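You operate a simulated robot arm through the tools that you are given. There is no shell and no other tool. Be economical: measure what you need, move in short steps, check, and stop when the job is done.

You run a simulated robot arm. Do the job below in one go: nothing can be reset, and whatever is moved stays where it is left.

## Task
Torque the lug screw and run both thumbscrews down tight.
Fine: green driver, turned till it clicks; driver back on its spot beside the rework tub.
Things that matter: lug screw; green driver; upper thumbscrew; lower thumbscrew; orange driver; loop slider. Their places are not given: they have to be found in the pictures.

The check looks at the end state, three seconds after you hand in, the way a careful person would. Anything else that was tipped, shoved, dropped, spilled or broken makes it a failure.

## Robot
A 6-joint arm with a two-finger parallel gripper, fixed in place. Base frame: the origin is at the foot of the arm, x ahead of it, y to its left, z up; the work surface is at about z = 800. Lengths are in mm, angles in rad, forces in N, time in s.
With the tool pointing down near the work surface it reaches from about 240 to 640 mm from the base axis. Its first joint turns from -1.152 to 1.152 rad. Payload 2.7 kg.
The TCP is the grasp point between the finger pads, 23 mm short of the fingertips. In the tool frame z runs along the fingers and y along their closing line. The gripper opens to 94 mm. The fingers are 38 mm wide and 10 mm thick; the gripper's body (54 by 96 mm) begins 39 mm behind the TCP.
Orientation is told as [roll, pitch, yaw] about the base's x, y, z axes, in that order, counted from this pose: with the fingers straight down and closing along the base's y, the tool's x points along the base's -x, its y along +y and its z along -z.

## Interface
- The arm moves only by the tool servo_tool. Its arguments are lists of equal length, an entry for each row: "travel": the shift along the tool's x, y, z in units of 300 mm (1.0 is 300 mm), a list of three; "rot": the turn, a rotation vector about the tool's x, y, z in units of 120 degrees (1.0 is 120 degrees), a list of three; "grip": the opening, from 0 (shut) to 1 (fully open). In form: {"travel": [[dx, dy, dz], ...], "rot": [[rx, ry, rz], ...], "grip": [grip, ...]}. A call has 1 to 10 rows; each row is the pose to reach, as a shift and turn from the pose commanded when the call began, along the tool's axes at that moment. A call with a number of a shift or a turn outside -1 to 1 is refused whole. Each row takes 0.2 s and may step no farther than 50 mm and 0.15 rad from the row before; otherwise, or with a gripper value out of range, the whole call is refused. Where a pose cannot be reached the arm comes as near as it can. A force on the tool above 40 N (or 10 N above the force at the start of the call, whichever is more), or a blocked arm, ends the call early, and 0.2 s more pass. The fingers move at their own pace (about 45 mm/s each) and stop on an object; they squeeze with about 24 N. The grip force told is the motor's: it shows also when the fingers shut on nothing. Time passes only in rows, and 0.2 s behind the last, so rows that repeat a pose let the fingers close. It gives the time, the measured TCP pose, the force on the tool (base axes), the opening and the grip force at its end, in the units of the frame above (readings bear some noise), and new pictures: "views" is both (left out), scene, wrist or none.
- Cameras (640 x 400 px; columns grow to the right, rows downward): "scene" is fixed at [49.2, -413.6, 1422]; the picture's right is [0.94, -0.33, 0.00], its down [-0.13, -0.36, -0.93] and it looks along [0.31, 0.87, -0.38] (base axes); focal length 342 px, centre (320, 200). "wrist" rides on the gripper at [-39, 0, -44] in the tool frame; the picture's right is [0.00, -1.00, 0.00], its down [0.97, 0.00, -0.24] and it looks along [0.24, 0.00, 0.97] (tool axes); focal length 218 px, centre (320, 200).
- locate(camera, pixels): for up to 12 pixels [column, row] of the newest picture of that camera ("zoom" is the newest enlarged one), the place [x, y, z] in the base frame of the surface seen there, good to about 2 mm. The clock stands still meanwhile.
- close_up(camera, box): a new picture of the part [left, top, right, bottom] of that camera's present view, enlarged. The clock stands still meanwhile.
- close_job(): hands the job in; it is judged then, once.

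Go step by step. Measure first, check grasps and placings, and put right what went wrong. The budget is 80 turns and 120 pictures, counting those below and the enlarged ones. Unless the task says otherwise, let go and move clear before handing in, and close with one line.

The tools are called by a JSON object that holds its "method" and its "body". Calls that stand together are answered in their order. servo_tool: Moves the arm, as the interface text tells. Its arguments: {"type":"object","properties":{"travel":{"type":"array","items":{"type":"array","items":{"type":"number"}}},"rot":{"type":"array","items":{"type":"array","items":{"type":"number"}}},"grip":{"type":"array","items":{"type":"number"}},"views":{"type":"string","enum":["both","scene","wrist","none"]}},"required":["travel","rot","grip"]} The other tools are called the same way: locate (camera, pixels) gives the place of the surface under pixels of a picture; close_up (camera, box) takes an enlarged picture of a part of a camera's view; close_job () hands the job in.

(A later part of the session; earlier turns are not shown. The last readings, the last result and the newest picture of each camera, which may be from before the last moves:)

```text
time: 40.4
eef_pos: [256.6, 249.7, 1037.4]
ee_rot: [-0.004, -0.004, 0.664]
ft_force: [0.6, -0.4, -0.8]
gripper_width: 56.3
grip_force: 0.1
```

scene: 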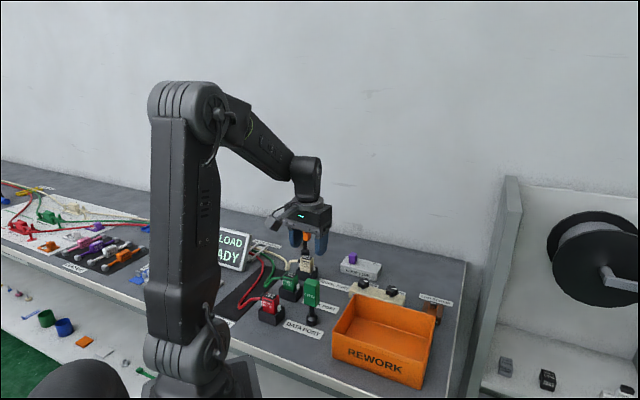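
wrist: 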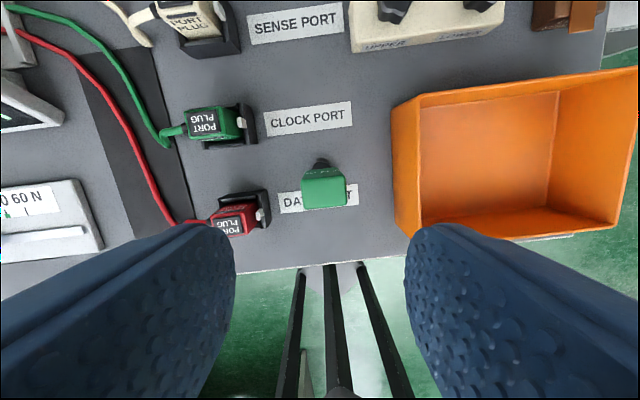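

The green handle top is at about (324,188), nearly square with the tool. Enlarging and measuring its corners and foot.

{"method": "close_up", "body": {"camera": "wrist", "box": [280, 140, 380, 230]}}

{"method": "locate", "body": {"camera": "wrist", "pixels": [[305, 184], [344, 181], [346, 204], [304, 207], [325, 195], [308, 172], [338, 169], [321, 162], [325, 178]]}}

{"method": "close_up", "body": {"camera": "scene", "box": [285, 270, 345, 335]}}

{"method": "locate", "body": {"camera": "scene", "pixels": [[312, 300], [312, 304], [312, 307], [312, 309], [312, 313], [312, 316], [312, 325], [304, 304], [319, 307]]}}

```text
4.44 times, centred on (330, 185) of wrist
```

zoom: 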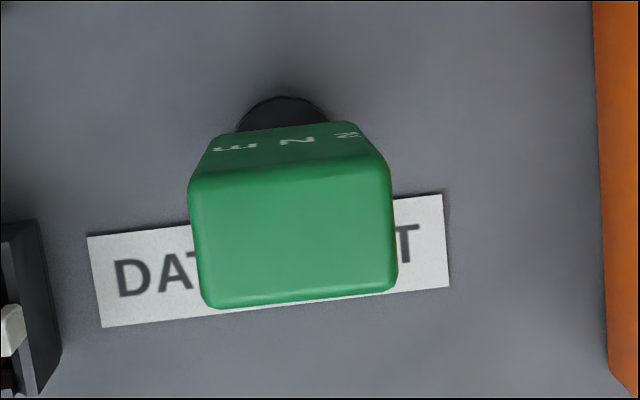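

```text
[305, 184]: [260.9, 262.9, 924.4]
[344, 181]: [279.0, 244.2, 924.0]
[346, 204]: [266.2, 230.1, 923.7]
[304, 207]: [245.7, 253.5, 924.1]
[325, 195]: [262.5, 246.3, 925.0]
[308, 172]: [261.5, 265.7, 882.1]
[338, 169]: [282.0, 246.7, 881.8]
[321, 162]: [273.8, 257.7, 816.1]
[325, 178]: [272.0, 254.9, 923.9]
```

```text
6.15 times, centred on (315, 302) of scene
```

zoom: 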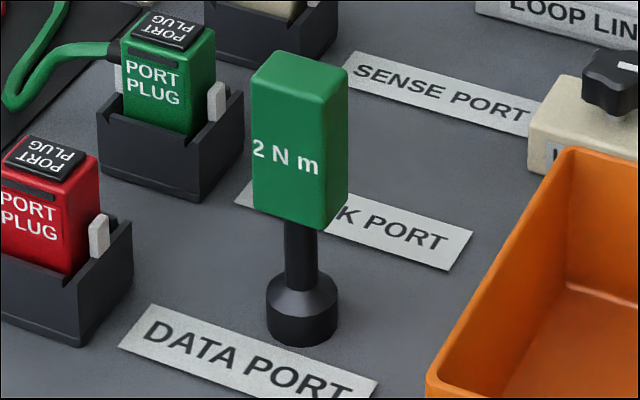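

```text
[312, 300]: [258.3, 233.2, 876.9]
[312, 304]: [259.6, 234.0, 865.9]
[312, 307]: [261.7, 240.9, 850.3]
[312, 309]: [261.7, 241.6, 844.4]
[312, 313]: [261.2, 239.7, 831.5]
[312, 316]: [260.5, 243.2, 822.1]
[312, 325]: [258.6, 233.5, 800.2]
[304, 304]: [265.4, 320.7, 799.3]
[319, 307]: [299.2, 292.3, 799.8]
```

The handle is about 29×22 mm, z 858–924, centred about (263,247), with its faces at 45°. I'll check how tall the neighbouring red plug is, and turn to yaw ≈2.356 to grip the narrow way.

{"method": "locate", "body": {"camera": "wrist", "pixels": [[235, 215], [258, 205], [262, 215], [215, 122], [246, 120], [400, 110], [410, 235]]}}

{"method": "servo_tool", "body": {"travel": [[0, 0, 0], [0, 0, 0], [0, 0, 0], [0, 0, 0], [0, 0, 0], [0, 0, 0], [0, 0, 0], [0, 0, 0], [0, 0, 0], [0, 0, 0]], "rot": [[0, 0, -0.07], [0, 0, -0.14], [0, 0, -0.21], [0, 0, -0.28], [0, 0, -0.35], [0, 0, -0.42], [0, 0, -0.49], [0, 0, -0.56], [0, 0, -0.63], [0, 0, -0.7]], "grip": [0.55, 0.55, 0.55, 0.55, 0.55, 0.55, 0.55, 0.55, 0.55, 0.55], "views": "none"}}

{"method": "servo_tool", "body": {"travel": [[0, 0, 0.05], [0, 0, 0.1], [0, 0, 0.15]], "rot": [[0, 0, -0.05], [0, 0, -0.1], [0, 0, -0.108]], "grip": [0.55, 0.55, 0.55]}}

```text
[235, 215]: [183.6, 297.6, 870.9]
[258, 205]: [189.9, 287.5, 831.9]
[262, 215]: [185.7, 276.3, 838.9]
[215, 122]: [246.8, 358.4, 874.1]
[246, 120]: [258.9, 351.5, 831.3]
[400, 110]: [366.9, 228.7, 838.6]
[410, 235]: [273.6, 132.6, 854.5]
```

```text
time: 42.6
eef_pos: [261.0, 246.2, 1034.4]
ee_rot: [-0.003, 0.003, 2.127]
ft_force: [0.5, 0.5, -0.3]
gripper_width: 51.7
grip_force: 0.0
```

```text
time: 43.4
eef_pos: [261.4, 245.0, 989.5]
ee_rot: [-0.003, 0.003, 2.352]
ft_force: [-0.8, -0.1, 0.5]
gripper_width: 51.8
grip_force: 0.1
```

scene: 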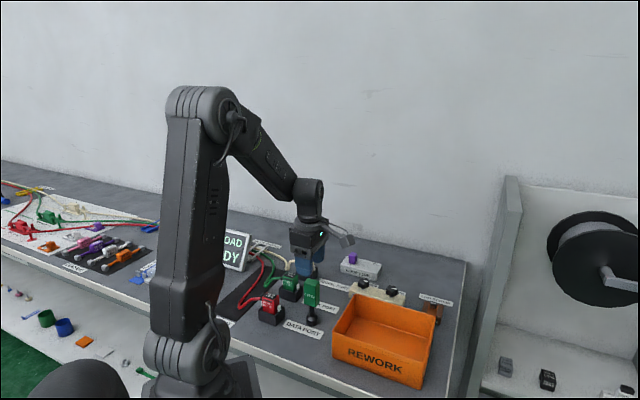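
wrist: 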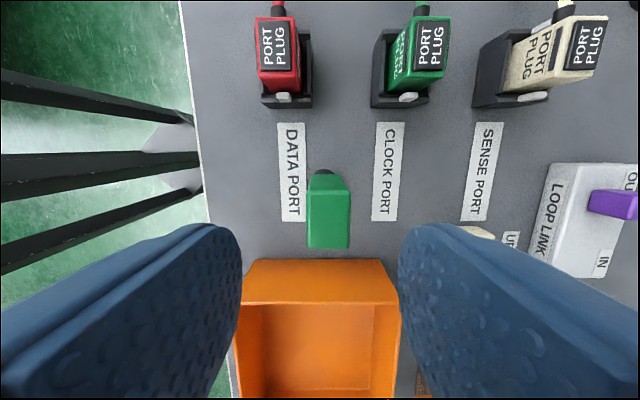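

Well aligned; the handle top spans columns 306–351. Locating its corners from here.

{"method": "locate", "body": {"camera": "wrist", "pixels": [[309, 196], [348, 197], [348, 244], [309, 244], [328, 220], [321, 173]]}}

```text
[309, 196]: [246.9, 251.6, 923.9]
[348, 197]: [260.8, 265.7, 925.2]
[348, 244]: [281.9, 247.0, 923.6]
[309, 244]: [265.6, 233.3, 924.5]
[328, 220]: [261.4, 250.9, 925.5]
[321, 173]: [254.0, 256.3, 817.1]
```

Handle centre is about (263.5,248.5). Shift −y tool by 4 mm, descend to z≈892 and close.

{"method": "servo_tool", "body": {"travel": [[-0.002, -0.013, 0.05], [-0.002, -0.013, 0.15], [-0.002, -0.013, 0.25], [-0.002, -0.013, 0.325], [-0.002, -0.013, 0.325], [-0.002, -0.013, 0.325], [-0.002, -0.013, 0.325], [-0.002, -0.013, 0.325]], "rot": [[0, 0, 0], [0, 0, 0], [0, 0, 0], [0, 0, 0], [0, 0, 0], [0, 0, 0], [0, 0, 0], [0, 0, 0]], "grip": [0.55, 0.55, 0.55, 0.55, 0, 0, 0, 0]}}

```text
time: 45.2
eef_pos: [262.9, 251.0, 892.9]
ee_rot: [-0.003, 0.002, 2.35]
ft_force: [0.4, -0.4, -0.4]
gripper_width: 23.8
grip_force: 24.0
```

scene: 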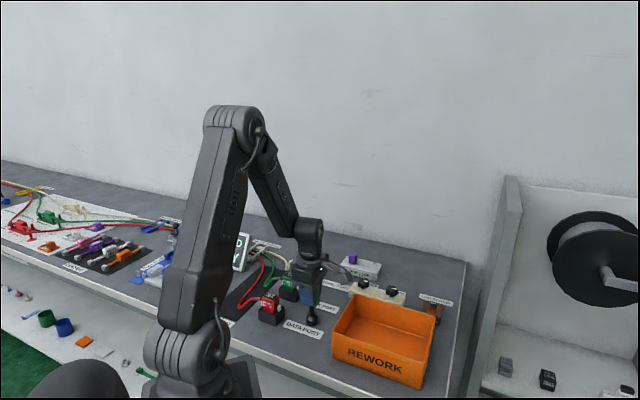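
wrist: 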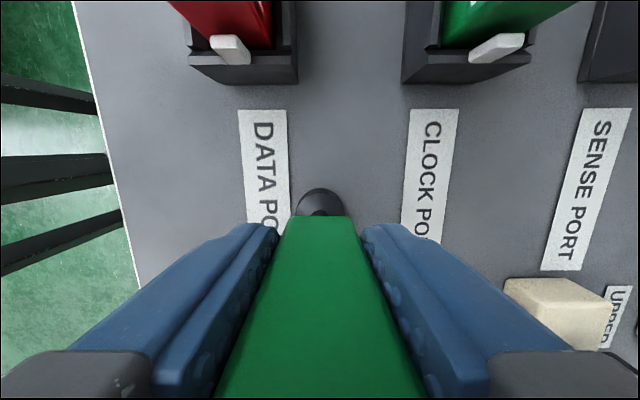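

Gripped at 23.8 mm with 24 N. I'll lift straight up 120 mm.

{"method": "servo_tool", "body": {"travel": [[0, 0, -0.02], [0, 0, -0.08], [0, 0, -0.16], [0, 0, -0.24], [0, 0, -0.32], [0, 0, -0.4]], "rot": [[0, 0, 0], [0, 0, 0], [0, 0, 0], [0, 0, 0], [0, 0, 0], [0, 0, 0]], "grip": [0, 0, 0, 0, 0, 0]}}

{"method": "close_up", "body": {"camera": "scene", "box": [280, 210, 400, 310]}}

```text
time: 46.6
eef_pos: [263.4, 249.2, 1012.4]
ee_rot: [-0.002, 0.004, 2.351]
ft_force: [-0.5, 0.1, -0.7]
gripper_width: 23.6
grip_force: 24.1
```

scene: 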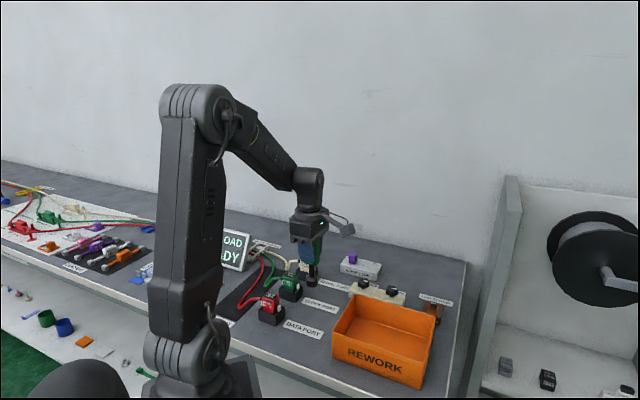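
wrist: 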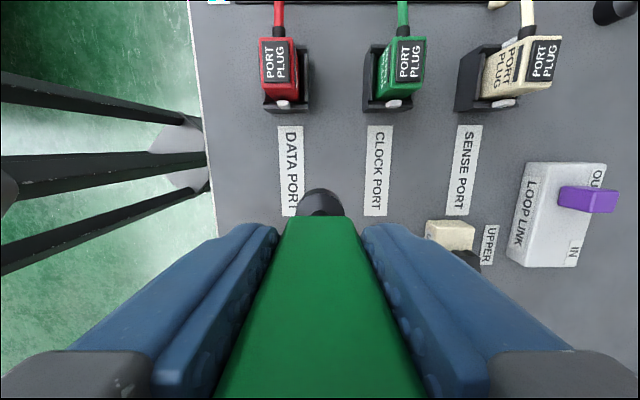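

```text
4.00 times, centred on (340, 260) of scene
```

zoom: 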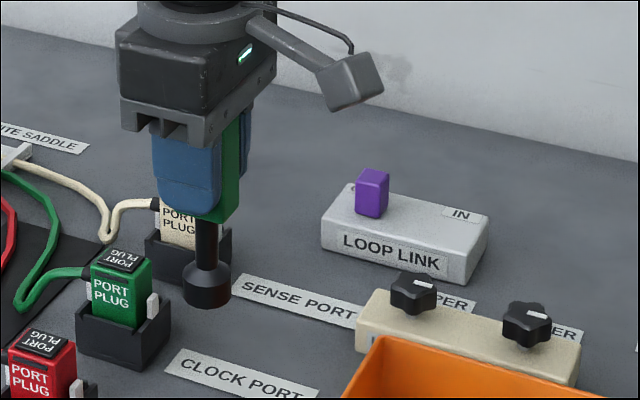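

The driver hangs vertical. Before crossing, I'll measure the lug screw head precisely in the scene view.

{"method": "close_up", "body": {"camera": "scene", "box": [415, 290, 455, 325]}}

{"method": "locate", "body": {"camera": "scene", "pixels": [[433, 302], [431, 302], [436, 303], [434, 303], [433, 307], [430, 307], [436, 308], [433, 310]]}}

```text
11.43 times, centred on (435, 308) of scene
```

zoom: 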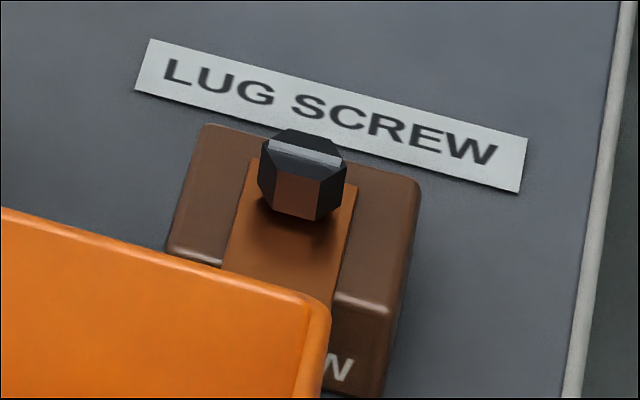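

```text
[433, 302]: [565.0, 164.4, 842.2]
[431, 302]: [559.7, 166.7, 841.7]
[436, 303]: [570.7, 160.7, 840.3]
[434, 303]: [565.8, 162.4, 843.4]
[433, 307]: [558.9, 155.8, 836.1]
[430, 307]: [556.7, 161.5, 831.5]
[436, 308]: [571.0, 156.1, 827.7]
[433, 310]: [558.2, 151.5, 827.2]
```

{"method": "locate", "body": {"camera": "zoom", "pixels": [[271, 148], [338, 160], [305, 153], [290, 132], [322, 136], [342, 170], [268, 158], [300, 170], [318, 172], [303, 150]]}}

```text
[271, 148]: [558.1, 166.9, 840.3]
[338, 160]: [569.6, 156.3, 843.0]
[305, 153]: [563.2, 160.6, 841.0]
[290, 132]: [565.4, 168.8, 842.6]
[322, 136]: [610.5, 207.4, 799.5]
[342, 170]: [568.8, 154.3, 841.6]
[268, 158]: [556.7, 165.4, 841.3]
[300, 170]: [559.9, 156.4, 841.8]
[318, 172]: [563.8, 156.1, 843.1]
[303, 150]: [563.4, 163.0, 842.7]
```

Screw head centre is about (564,161.7), top z≈842.5. I'll carry the driver across at this height.

{"method": "servo_tool", "body": {"travel": [[0.0911, -0.0507, 0], [0.1822, -0.1014, 0], [0.2733, -0.1521, 0], [0.3644, -0.2028, 0], [0.4555, -0.2535, 0], [0.5466, -0.3042, 0], [0.6377, -0.3549, 0], [0.7288, -0.4056, 0], [0.8199, -0.4563, 0], [0.911, -0.507, 0]], "rot": [[0, 0, 0], [0, 0, 0], [0, 0, 0], [0, 0, 0], [0, 0, 0], [0, 0, 0], [0, 0, 0], [0, 0, 0], [0, 0, 0], [0, 0, 0]], "grip": [0, 0, 0, 0, 0, 0, 0, 0, 0, 0]}}

{"method": "close_up", "body": {"camera": "scene", "box": [390, 200, 490, 330]}}

```text
time: 48.8
eef_pos: [561.9, 164.2, 1015.5]
ee_rot: [-0.001, 0.003, 2.35]
ft_force: [-0.5, -0.8, -0.5]
gripper_width: 23.7
grip_force: 24.1
```

scene: 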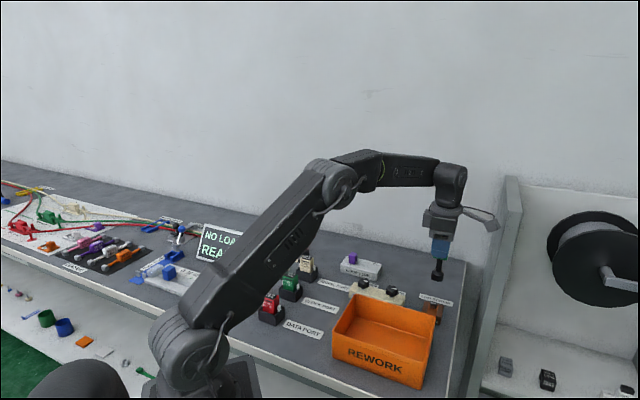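
wrist: 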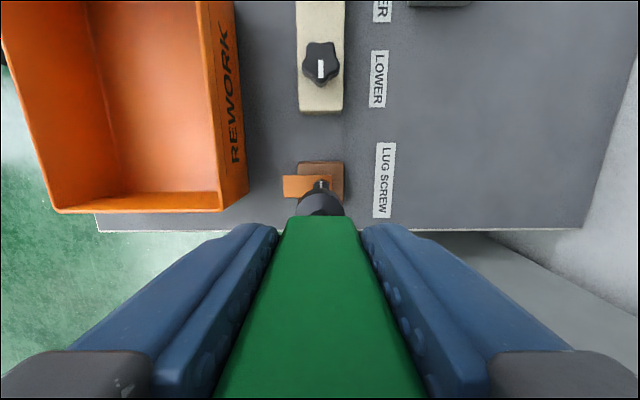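

```text
3.08 times, centred on (440, 265) of scene
```

zoom: 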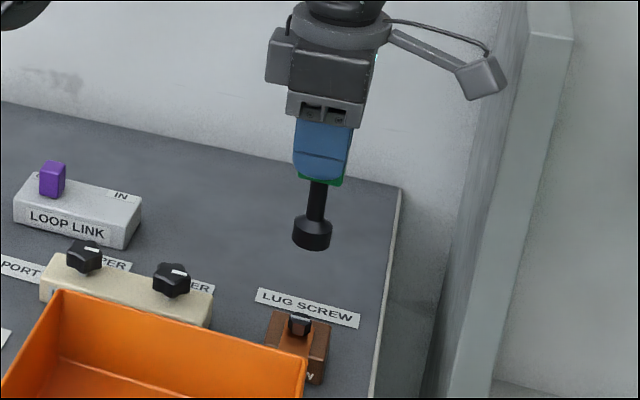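

The screw's marker at (321,186) is in line with the shaft. Lowering until the socket is just above the head.

{"method": "servo_tool", "body": {"travel": [[0, 0, 0.06], [0, 0, 0.12], [0, 0, 0.18], [0, 0, 0.235], [0, 0, 0.235]], "rot": [[0, 0, 0], [0, 0, 0], [0, 0, 0], [0, 0, 0], [0, 0, 0]], "grip": [0, 0, 0, 0, 0]}}

{"method": "close_up", "body": {"camera": "scene", "box": [410, 265, 460, 325]}}

{"method": "close_up", "body": {"camera": "wrist", "box": [260, 130, 380, 230]}}

```text
time: 50.0
eef_pos: [563.0, 163.4, 945.1]
ee_rot: [-0.002, 0.001, 2.35]
ft_force: [-0.2, 0.5, -0.5]
gripper_width: 24.0
grip_force: 24.0
```

scene: 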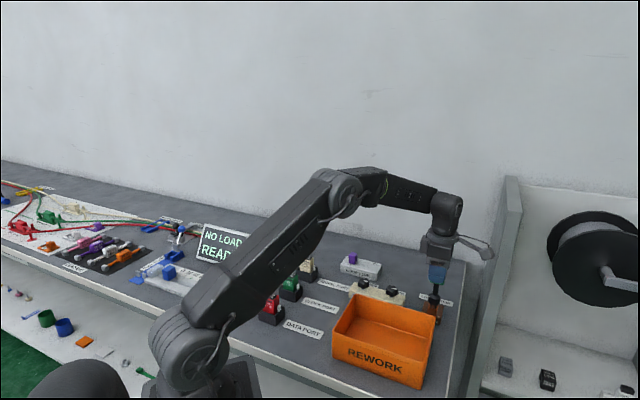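
wrist: 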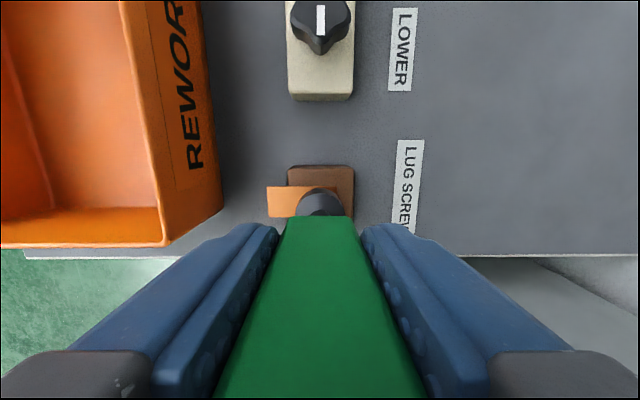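

```text
6.67 times, centred on (435, 295) of scene
```

zoom: 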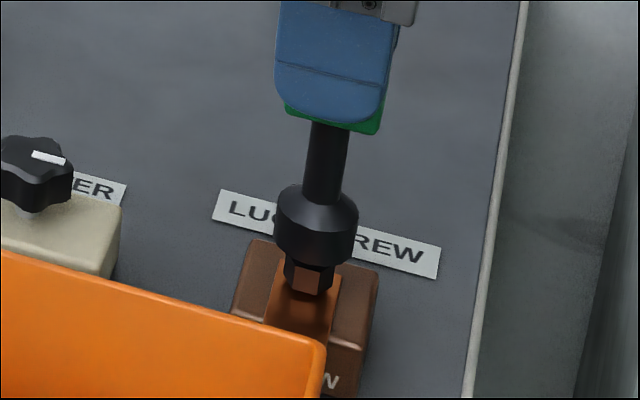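

```text
4.00 times, centred on (320, 180) of wrist
```

zoom: 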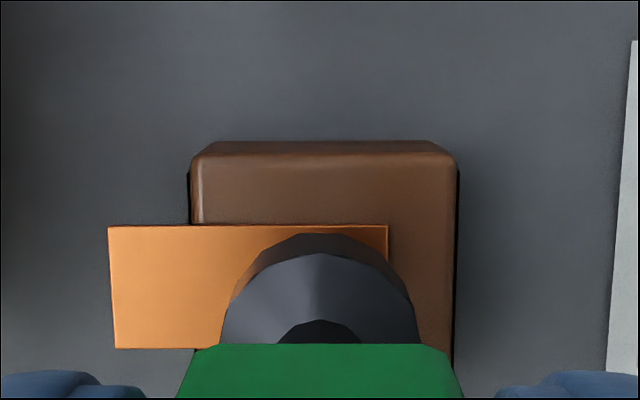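

The socket sits just above the hex and in line with it. I'll descend in small steps and watch the force.

{"method": "servo_tool", "body": {"travel": [[0.003, 0, 0.015], [0.003, 0, 0.025], [0.003, 0, 0.035], [0.003, 0, 0.042]], "rot": [[0, 0, 0], [0, 0, 0], [0, 0, 0], [0, 0, 0]], "grip": [0, 0, 0, 0], "views": "none"}}

{"method": "close_up", "body": {"camera": "scene", "box": [410, 265, 460, 325]}}

```text
time: 51.0
eef_pos: [566.5, 162.3, 933.1]
ee_rot: [-0.001, 0.003, 2.35]
ft_force: [0.2, -0.6, -1.2]
gripper_width: 23.7
grip_force: 23.9
```

```text
6.67 times, centred on (435, 295) of scene
```

zoom: 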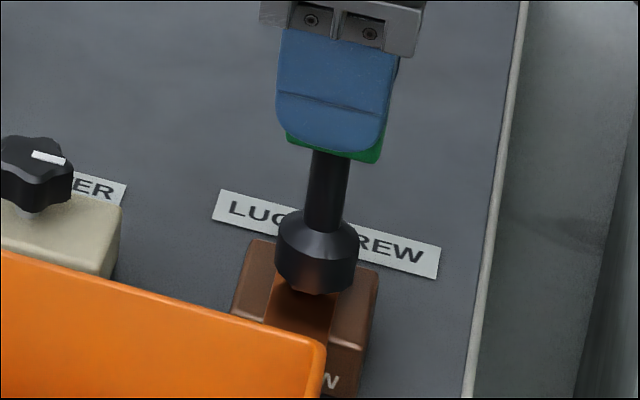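

The socket bottom is now at the head's top level with no force. Continuing down in 2–3 mm steps.

{"method": "servo_tool", "body": {"travel": [[0, 0, 0.007], [0, 0, 0.014], [0, 0, 0.021], [0, 0, 0.028], [0, 0, 0.035], [0, 0, 0.042]], "rot": [[0, 0, 0], [0, 0, 0], [0, 0, 0], [0, 0, 0], [0, 0, 0], [0, 0, 0]], "grip": [0, 0, 0, 0, 0, 0], "views": "wrist"}}

{"method": "close_up", "body": {"camera": "scene", "box": [410, 265, 460, 325]}}

```text
time: 52.4
eef_pos: [565.2, 163.1, 920.8]
ee_rot: [-0.008, 0.007, 2.349]
ft_force: [-0.4, -1.7, 22.0]
gripper_width: 23.9
grip_force: 24.2
```

wrist: 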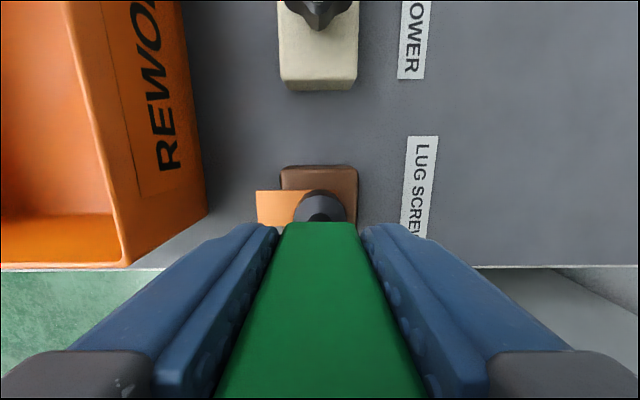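

```text
6.67 times, centred on (435, 295) of scene
```

zoom: 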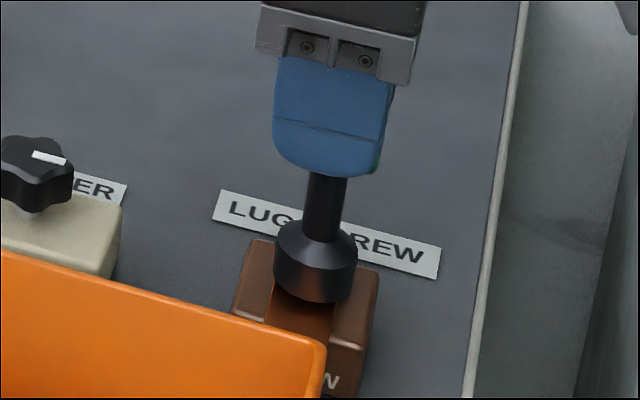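

The driver went down about 4 mm and then the handle slid up in the fingers (22 N), so either it is seated or the hex isn't indexed yet. I'll turn clockwise gently to index and drive.

{"method": "servo_tool", "body": {"travel": [[0, 0, -0.004], [0, 0, -0.004], [0, 0, -0.004], [0, 0, -0.004], [0, 0, -0.004]], "rot": [[0, 0, 0.05], [0, 0, 0.1], [0, 0, 0.15], [0, 0, 0.2], [0, 0, 0.25]], "grip": [0, 0, 0, 0, 0], "views": "wrist"}}

{"method": "close_up", "body": {"camera": "scene", "box": [410, 265, 460, 325]}}

```text
time: 53.6
eef_pos: [565.1, 163.2, 920.9]
ee_rot: [-0.006, 0.001, 1.826]
ft_force: [3.8, 2.0, 18.6]
gripper_width: 23.5
grip_force: 23.3
```

wrist: 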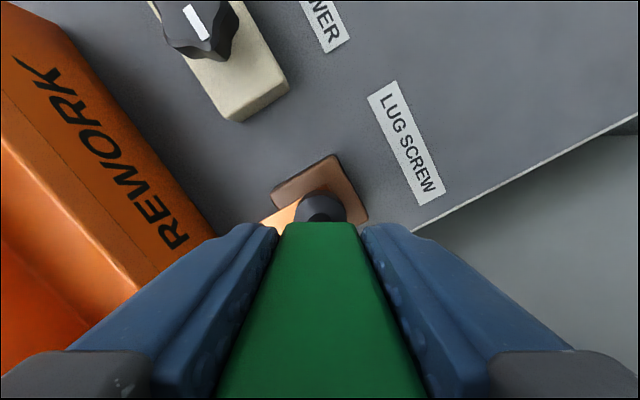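

```text
6.67 times, centred on (435, 295) of scene
```

zoom: 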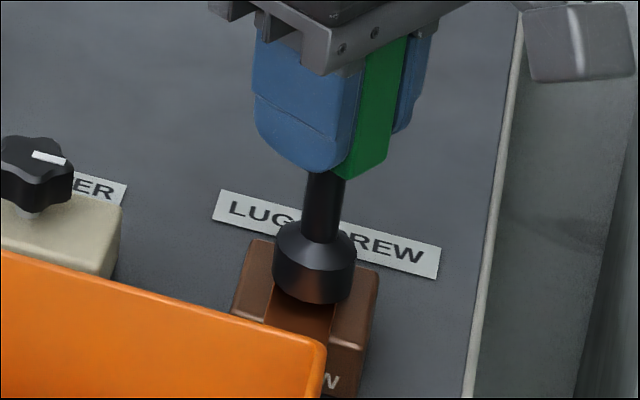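

I'll check the socket's bottom height against the lug plate to see if it is seated.

{"method": "locate", "body": {"camera": "zoom", "pixels": [[310, 298], [310, 292], [310, 308], [300, 320], [312, 250], [310, 230], [320, 200], [285, 290], [340, 297]]}}

```text
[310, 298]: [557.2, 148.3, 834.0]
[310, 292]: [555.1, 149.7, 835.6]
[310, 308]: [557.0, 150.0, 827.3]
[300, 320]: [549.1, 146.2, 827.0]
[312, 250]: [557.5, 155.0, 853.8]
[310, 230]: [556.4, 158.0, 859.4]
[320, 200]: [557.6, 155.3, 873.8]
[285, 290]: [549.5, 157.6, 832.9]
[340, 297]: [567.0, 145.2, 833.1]
```

The socket's lower rim is at z≈832, about 11 mm below the hex top, so it is seated. Driving clockwise.

{"method": "servo_tool", "body": {"travel": [[0, 0, 0], [0, 0, 0], [0, 0, 0], [0, 0, 0], [0, 0, 0], [0, 0, 0], [0, 0, 0], [0, 0, 0], [0, 0, 0], [0, 0, 0]], "rot": [[0, 0, 0.05], [0, 0, 0.1], [0, 0, 0.15], [0, 0, 0.2], [0, 0, 0.25], [0, 0, 0.3], [0, 0, 0.35], [0, 0, 0.4], [0, 0, 0.45], [0, 0, 0.5]], "grip": [0, 0, 0, 0, 0, 0, 0, 0, 0, 0], "views": "wrist"}}

{"method": "close_up", "body": {"camera": "scene", "box": [410, 265, 460, 325]}}

```text
time: 55.8
eef_pos: [564.9, 162.1, 920.3]
ee_rot: [-0.003, -0.005, 0.778]
ft_force: [5.9, 6.3, 14.9]
gripper_width: 23.9
grip_force: 23.6
```

wrist: 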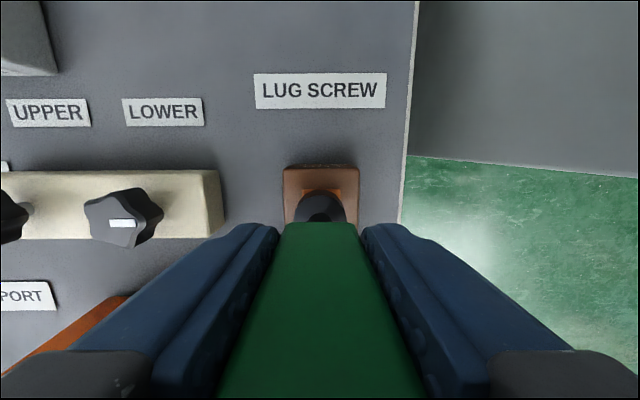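

```text
6.67 times, centred on (435, 295) of scene
```

zoom: 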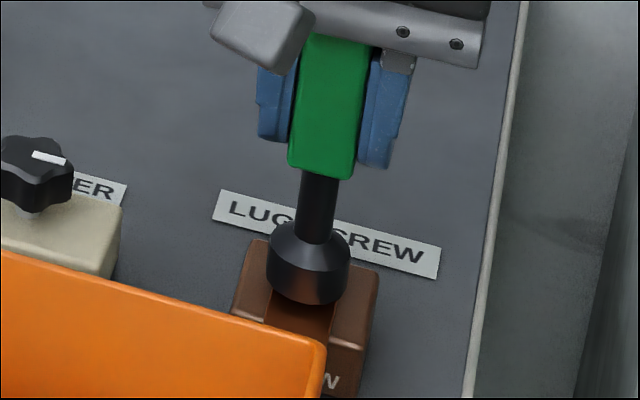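

The handle rotates with the gripper with no resistance yet. Continuing clockwise.

{"method": "servo_tool", "body": {"travel": [[0, 0, 0], [0, 0, 0], [0, 0, 0], [0, 0, 0], [0, 0, 0], [0, 0, 0], [0, 0, 0], [0, 0, 0], [0, 0, 0], [0, 0, 0]], "rot": [[0, 0, 0.05], [0, 0, 0.1], [0, 0, 0.15], [0, 0, 0.2], [0, 0, 0.25], [0, 0, 0.3], [0, 0, 0.35], [0, 0, 0.4], [0, 0, 0.45], [0, 0, 0.5]], "grip": [0, 0, 0, 0, 0, 0, 0, 0, 0, 0], "views": "wrist"}}

{"method": "close_up", "body": {"camera": "scene", "box": [410, 265, 460, 325]}}

```text
time: 58.0
eef_pos: [564.5, 161.5, 919.5]
ee_rot: [0.0, -0.005, -0.269]
ft_force: [2.9, 5.8, 15.9]
gripper_width: 23.5
grip_force: 24.1
```

wrist: 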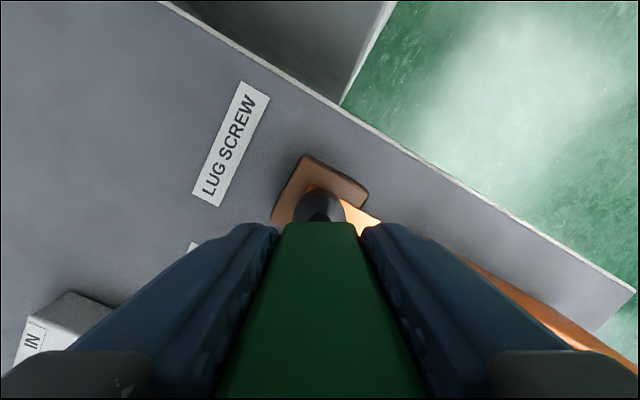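

```text
6.67 times, centred on (435, 295) of scene
```

zoom: 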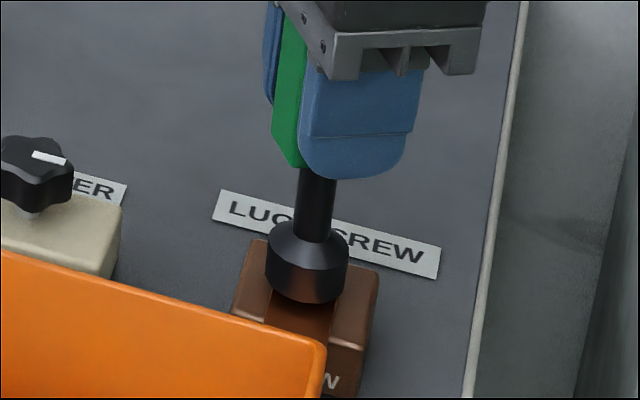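

Still no click and no torque sign; readings are stable. Continuing.

{"method": "servo_tool", "body": {"travel": [[0, 0, 0], [0, 0, 0], [0, 0, 0], [0, 0, 0], [0, 0, 0], [0, 0, 0], [0, 0, 0], [0, 0, 0], [0, 0, 0], [0, 0, 0]], "rot": [[0, 0, 0.05], [0, 0, 0.1], [0, 0, 0.15], [0, 0, 0.2], [0, 0, 0.25], [0, 0, 0.3], [0, 0, 0.35], [0, 0, 0.4], [0, 0, 0.45], [0, 0, 0.5]], "grip": [0, 0, 0, 0, 0, 0, 0, 0, 0, 0], "views": "wrist"}}

{"method": "close_up", "body": {"camera": "scene", "box": [410, 265, 460, 325]}}

```text
time: 60.2
eef_pos: [564.6, 162.2, 920.3]
ee_rot: [0.004, -0.002, -1.316]
ft_force: [-1.4, -0.4, 17.4]
gripper_width: 23.8
grip_force: 24.3
```

wrist: 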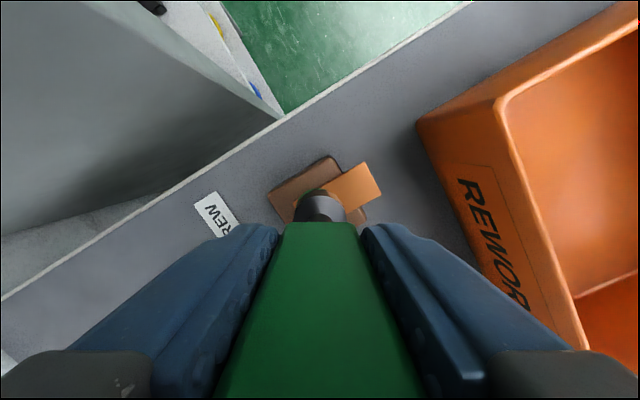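

```text
6.67 times, centred on (435, 295) of scene
```

zoom: 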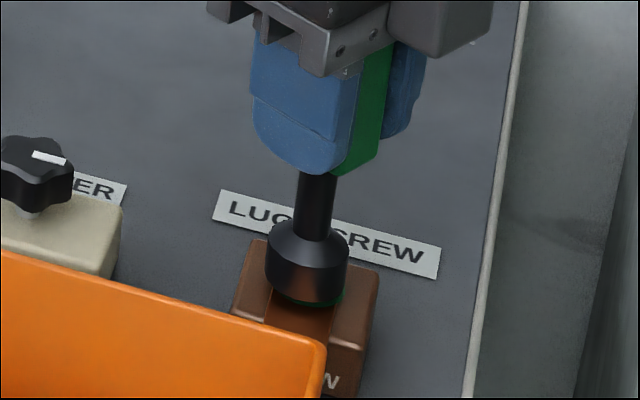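

A green tint now shows under the socket rim near zoom (330,298), which may be a click indicator. Zooming in.

{"method": "close_up", "body": {"camera": "scene", "box": [425, 295, 447, 313]}}

{"method": "close_up", "body": {"camera": "wrist", "box": [280, 150, 380, 230]}}

```text
16.00 times, centred on (436, 304) of scene
```

zoom: 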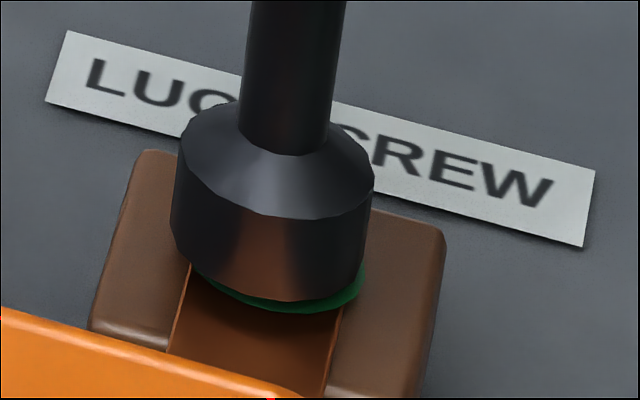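

```text
5.00 times, centred on (330, 190) of wrist
```

zoom: 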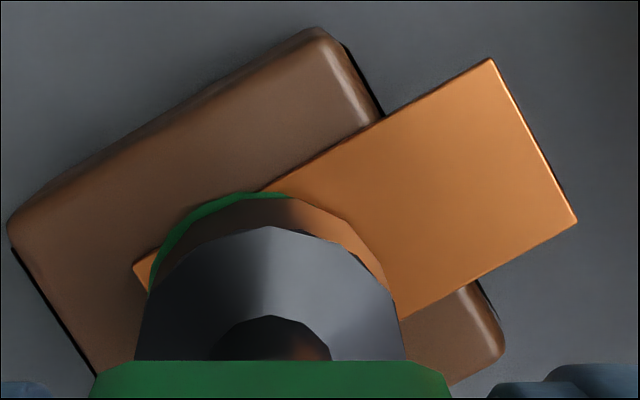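

A green ring has appeared around the screw head under the socket, which is the click witness. I'll stop turning and lift the driver straight up.

{"method": "servo_tool", "body": {"travel": [[0, 0, -0.03], [0, 0, -0.08], [0, 0, -0.15], [0, 0, -0.25], [0, 0, -0.31]], "rot": [[0, 0, 0], [0, 0, 0], [0, 0, 0], [0, 0, 0], [0, 0, 0]], "grip": [0, 0, 0, 0, 0]}}

{"method": "close_up", "body": {"camera": "scene", "box": [400, 220, 470, 325]}}

```text
time: 61.4
eef_pos: [563.3, 161.9, 1013.9]
ee_rot: [0.003, -0.001, -1.314]
ft_force: [0.4, -0.1, -1.5]
gripper_width: 23.7
grip_force: 23.9
```

scene: 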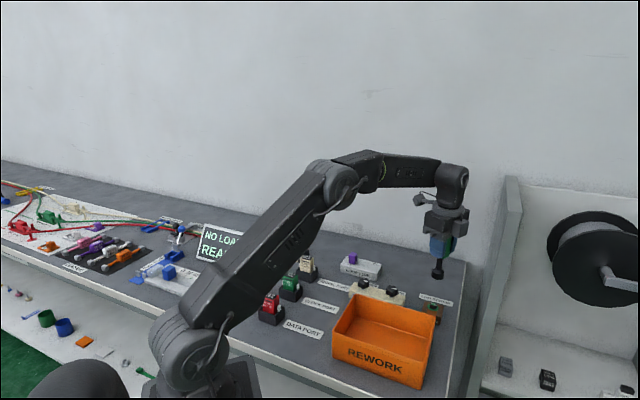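
wrist: 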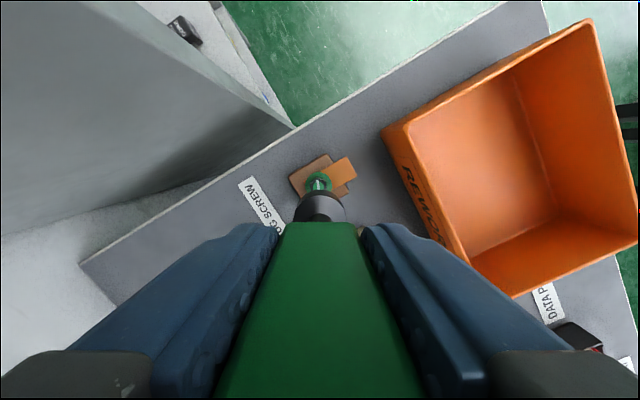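

```text
3.81 times, centred on (435, 272) of scene
```

zoom: 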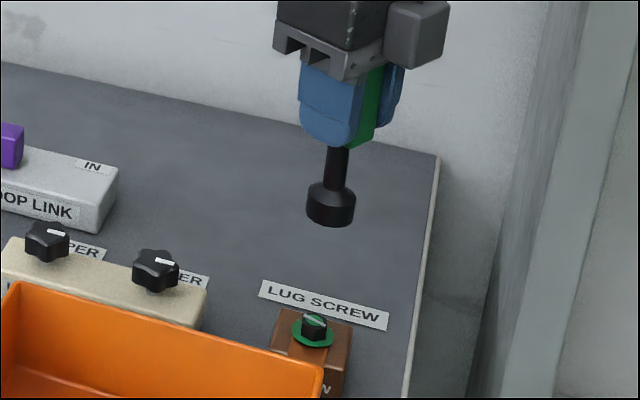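

The screw shows a green ring and the marker turned, so the torque is done. Now I'll measure the socket bottom relative to the TCP, since the handle slid in the grip.

{"method": "locate", "body": {"camera": "zoom", "pixels": [[330, 225], [330, 222], [330, 218], [330, 205], [332, 195], [336, 165], [339, 150], [309, 212], [353, 215]]}}

{"method": "close_up", "body": {"camera": "scene", "box": [415, 235, 460, 290]}}

```text
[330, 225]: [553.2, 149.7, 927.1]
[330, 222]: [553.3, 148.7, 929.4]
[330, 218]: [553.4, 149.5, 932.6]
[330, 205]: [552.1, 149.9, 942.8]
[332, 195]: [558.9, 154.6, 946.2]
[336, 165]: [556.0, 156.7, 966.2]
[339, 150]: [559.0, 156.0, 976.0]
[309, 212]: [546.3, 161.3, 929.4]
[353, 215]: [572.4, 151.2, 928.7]
```

```text
7.27 times, centred on (438, 262) of scene
```

zoom: 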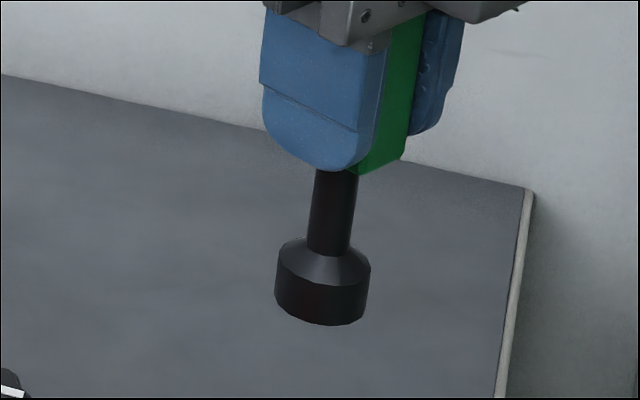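

The socket bottom is 87 mm below the TCP and the driver is vertical. I'll carry it back high, rotating to its original heading (yaw 2.352) over its spot.

{"method": "servo_tool", "body": {"travel": [[0, 0, 0], [0, 0, 0], [0, 0, 0], [0, 0, 0], [0, 0, 0], [0, 0, 0], [0, 0, 0], [0, 0, 0], [0, 0, 0], [0, 0, 0]], "rot": [[0, 0, -0.07], [0, 0, -0.14], [0, 0, -0.21], [0, 0, -0.28], [0, 0, -0.35], [0, 0, -0.42], [0, 0, -0.49], [0, 0, -0.56], [0, 0, -0.63], [0, 0, -0.7]], "grip": [0, 0, 0, 0, 0, 0, 0, 0, 0, 0], "views": "none"}}

{"method": "servo_tool", "body": {"travel": [[0.0946, 0.0438, 0], [0.1892, 0.0876, 0], [0.2838, 0.1314, 0], [0.3784, 0.1752, 0], [0.473, 0.219, 0], [0.5676, 0.2628, 0], [0.6622, 0.3066, 0], [0.7568, 0.3504, 0], [0.8514, 0.3942, 0], [0.946, 0.438, 0]], "rot": [[0, 0, -0.07], [0, 0, -0.14], [0, 0, -0.21], [0, 0, -0.28], [0, 0, -0.35], [0, 0, -0.42], [0, 0, -0.49], [0, 0, -0.56], [0, 0, -0.63], [0, 0, -0.7]], "grip": [0, 0, 0, 0, 0, 0, 0, 0, 0, 0], "views": "none"}}

{"method": "servo_tool", "body": {"travel": [[0, 0, 0], [0, 0, 0], [0, 0, 0], [0, 0, 0], [0, 0, 0], [0, 0, 0], [0, 0, 0]], "rot": [[0, 0, -0.06], [0, 0, -0.12], [0, 0, -0.18], [0, 0, -0.24], [0, 0, -0.3], [0, 0, -0.3505], [0, 0, -0.3505]], "grip": [0, 0, 0, 0, 0, 0, 0]}}

```text
time: 63.6
eef_pos: [565.3, 162.5, 1012.9]
ee_rot: [-0.002, -0.004, 0.154]
ft_force: [-0.9, 0.2, -1.2]
gripper_width: 23.6
grip_force: 24.1
```

```text
time: 65.8
eef_pos: [262.7, 248.2, 1011.2]
ee_rot: [-0.005, 0.001, 1.621]
ft_force: [-0.3, -0.9, -0.9]
gripper_width: 23.6
grip_force: 23.7
```

```text
time: 67.4
eef_pos: [263.3, 247.7, 1011.7]
ee_rot: [-0.003, 0.004, 2.355]
ft_force: [0.3, 0.2, -1.2]
gripper_width: 23.4
grip_force: 24.1
```

scene: 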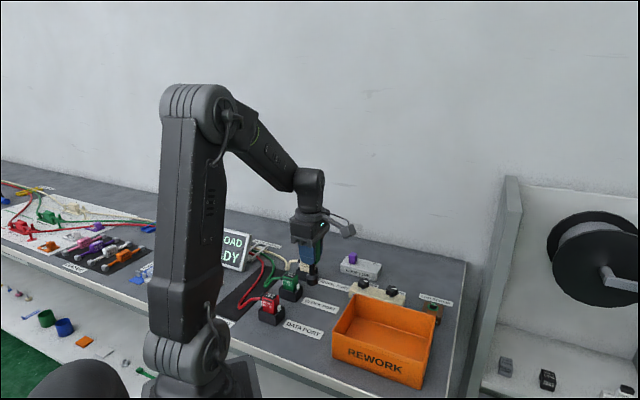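
wrist: 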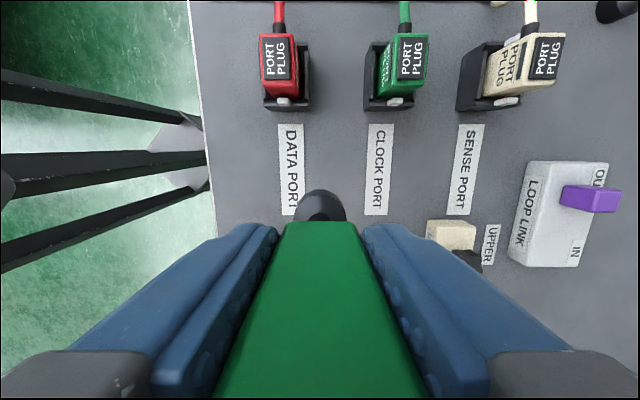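

The view matches the one after the first lift within a pixel, so position and heading are right. Descending most of the way.

{"method": "servo_tool", "body": {"travel": [[0, 0, 0.08], [0, 0, 0.16], [0, 0, 0.24], [0, 0, 0.32], [0, 0, 0.37], [0, 0, 0.385], [0, 0, 0.385]], "rot": [[0, 0, 0], [0, 0, 0], [0, 0, 0], [0, 0, 0], [0, 0, 0], [0, 0, 0], [0, 0, 0]], "grip": [0, 0, 0, 0, 0, 0, 0], "views": "wrist"}}

{"method": "close_up", "body": {"camera": "scene", "box": [285, 270, 345, 335]}}

```text
time: 69.0
eef_pos: [264.8, 246.7, 894.3]
ee_rot: [-0.001, 0.005, 2.353]
ft_force: [-0.3, -0.6, -0.6]
gripper_width: 23.8
grip_force: 24.2
```

wrist: 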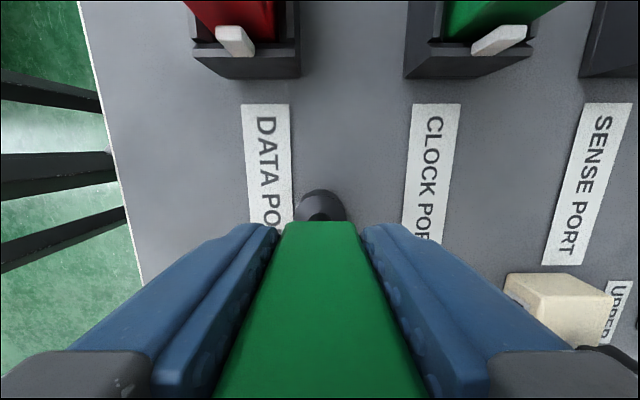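

```text
6.15 times, centred on (315, 302) of scene
```

zoom: 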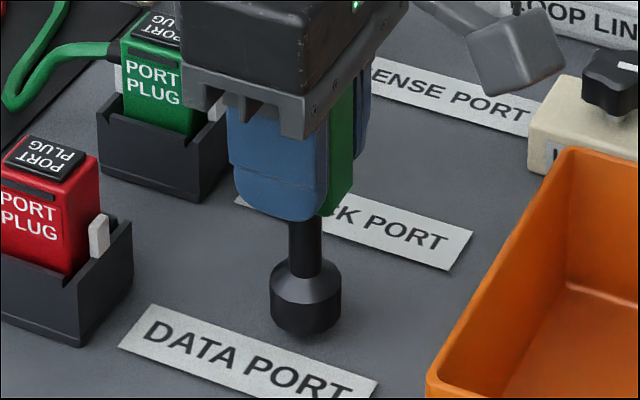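

Compared with the grasp picture I'm off by about (+1.2,−3) mm (labels shifted by a few pixels). Correcting, then lowering the last millimetres.

{"method": "servo_tool", "body": {"travel": [[-0.0097, -0.0035, 0], [-0.0097, -0.0035, 0], [-0.0097, -0.0035, 0.008], [-0.0097, -0.0035, 0.011]], "rot": [[0, 0, 0], [0, 0, 0], [0, 0, 0], [0, 0, 0]], "grip": [0, 0, 0, 0], "views": "wrist"}}

{"method": "close_up", "body": {"camera": "scene", "box": [285, 270, 345, 335]}}

```text
time: 70.0
eef_pos: [263.4, 250.7, 893.6]
ee_rot: [-0.003, 0.004, 2.352]
ft_force: [0.1, 0.6, -0.6]
gripper_width: 23.8
grip_force: 24.2
```

wrist: 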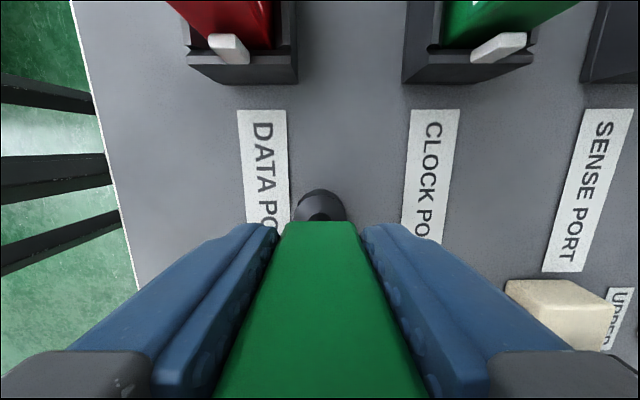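

```text
6.15 times, centred on (315, 302) of scene
```

zoom: 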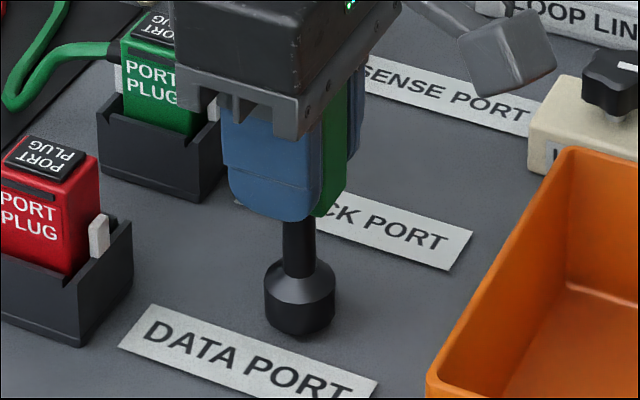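

Now it matches the original grasp view (label at column 238, row 110). Lowering about 5–6 mm in 1 mm steps.

{"method": "servo_tool", "body": {"travel": [[0, 0, 0.0035], [0, 0, 0.007], [0, 0, 0.0105], [0, 0, 0.014], [0, 0, 0.0165]], "rot": [[0, 0, 0], [0, 0, 0], [0, 0, 0], [0, 0, 0], [0, 0, 0]], "grip": [0, 0, 0, 0, 0], "views": "none"}}

{"method": "close_up", "body": {"camera": "scene", "box": [285, 270, 345, 335]}}

```text
time: 71.2
eef_pos: [263.9, 251.6, 888.8]
ee_rot: [-0.001, 0.004, 2.352]
ft_force: [-0.2, -0.1, -1.6]
gripper_width: 23.9
grip_force: 23.9
```

```text
6.15 times, centred on (315, 302) of scene
```

zoom: 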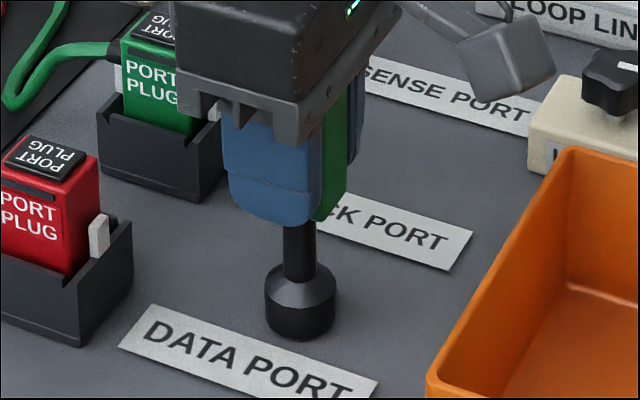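

No contact force yet; the rim is at row 342 versus 347 originally. Lowering 3 mm more in 0.75 mm steps.

{"method": "servo_tool", "body": {"travel": [[0, 0, 0.0025], [0, 0, 0.005], [0, 0, 0.0075], [0, 0, 0.0075]], "rot": [[0, 0, 0], [0, 0, 0], [0, 0, 0], [0, 0, 0]], "grip": [0, 0, 0, 0], "views": "none"}}

{"method": "close_up", "body": {"camera": "scene", "box": [285, 270, 345, 335]}}

```text
time: 72.2
eef_pos: [262.9, 251.2, 886.4]
ee_rot: [-0.003, 0.004, 2.352]
ft_force: [-1.4, -2.1, 13.4]
gripper_width: 23.9
grip_force: 23.4
```

```text
6.15 times, centred on (315, 302) of scene
```

zoom: 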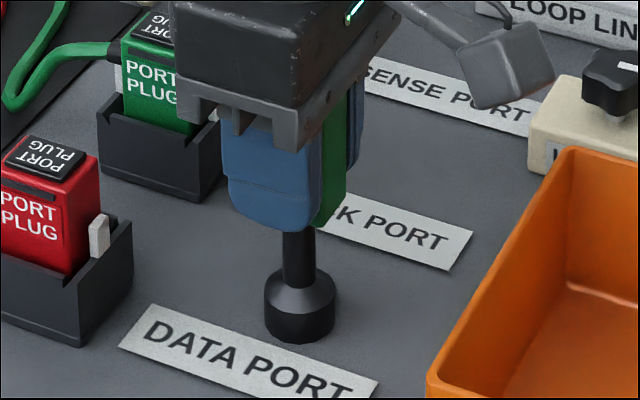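

Contact at 13 N. The socket is about 3 mm farther back than originally (rim row 344 vs 347), so I'll lift 4 mm, shift −3 mm in y, lower again, then compare.

{"method": "servo_tool", "body": {"travel": [[0, 0, -0.013], [0.0071, 0.007, -0.013], [0.0071, 0.007, -0.005], [0.0071, 0.007, -0.002], [0.0071, 0.007, -0.001]], "rot": [[0, 0, 0], [0, 0, 0], [0, 0, 0], [0, 0, 0], [0, 0, 0]], "grip": [0, 0, 0, 0, 0], "views": "none"}}

{"method": "close_up", "body": {"camera": "scene", "box": [285, 270, 345, 335]}}

```text
time: 73.4
eef_pos: [263.1, 250.9, 884.7]
ee_rot: [-0.003, 0.003, 2.354]
ft_force: [-4.2, -2.9, 11.7]
gripper_width: 24.0
grip_force: 24.0
```

```text
6.15 times, centred on (315, 302) of scene
```

zoom: 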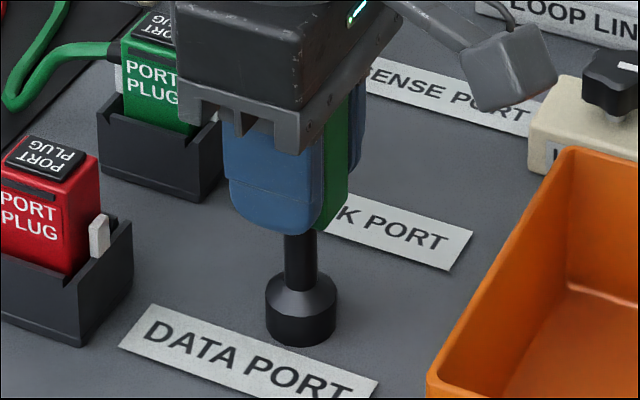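

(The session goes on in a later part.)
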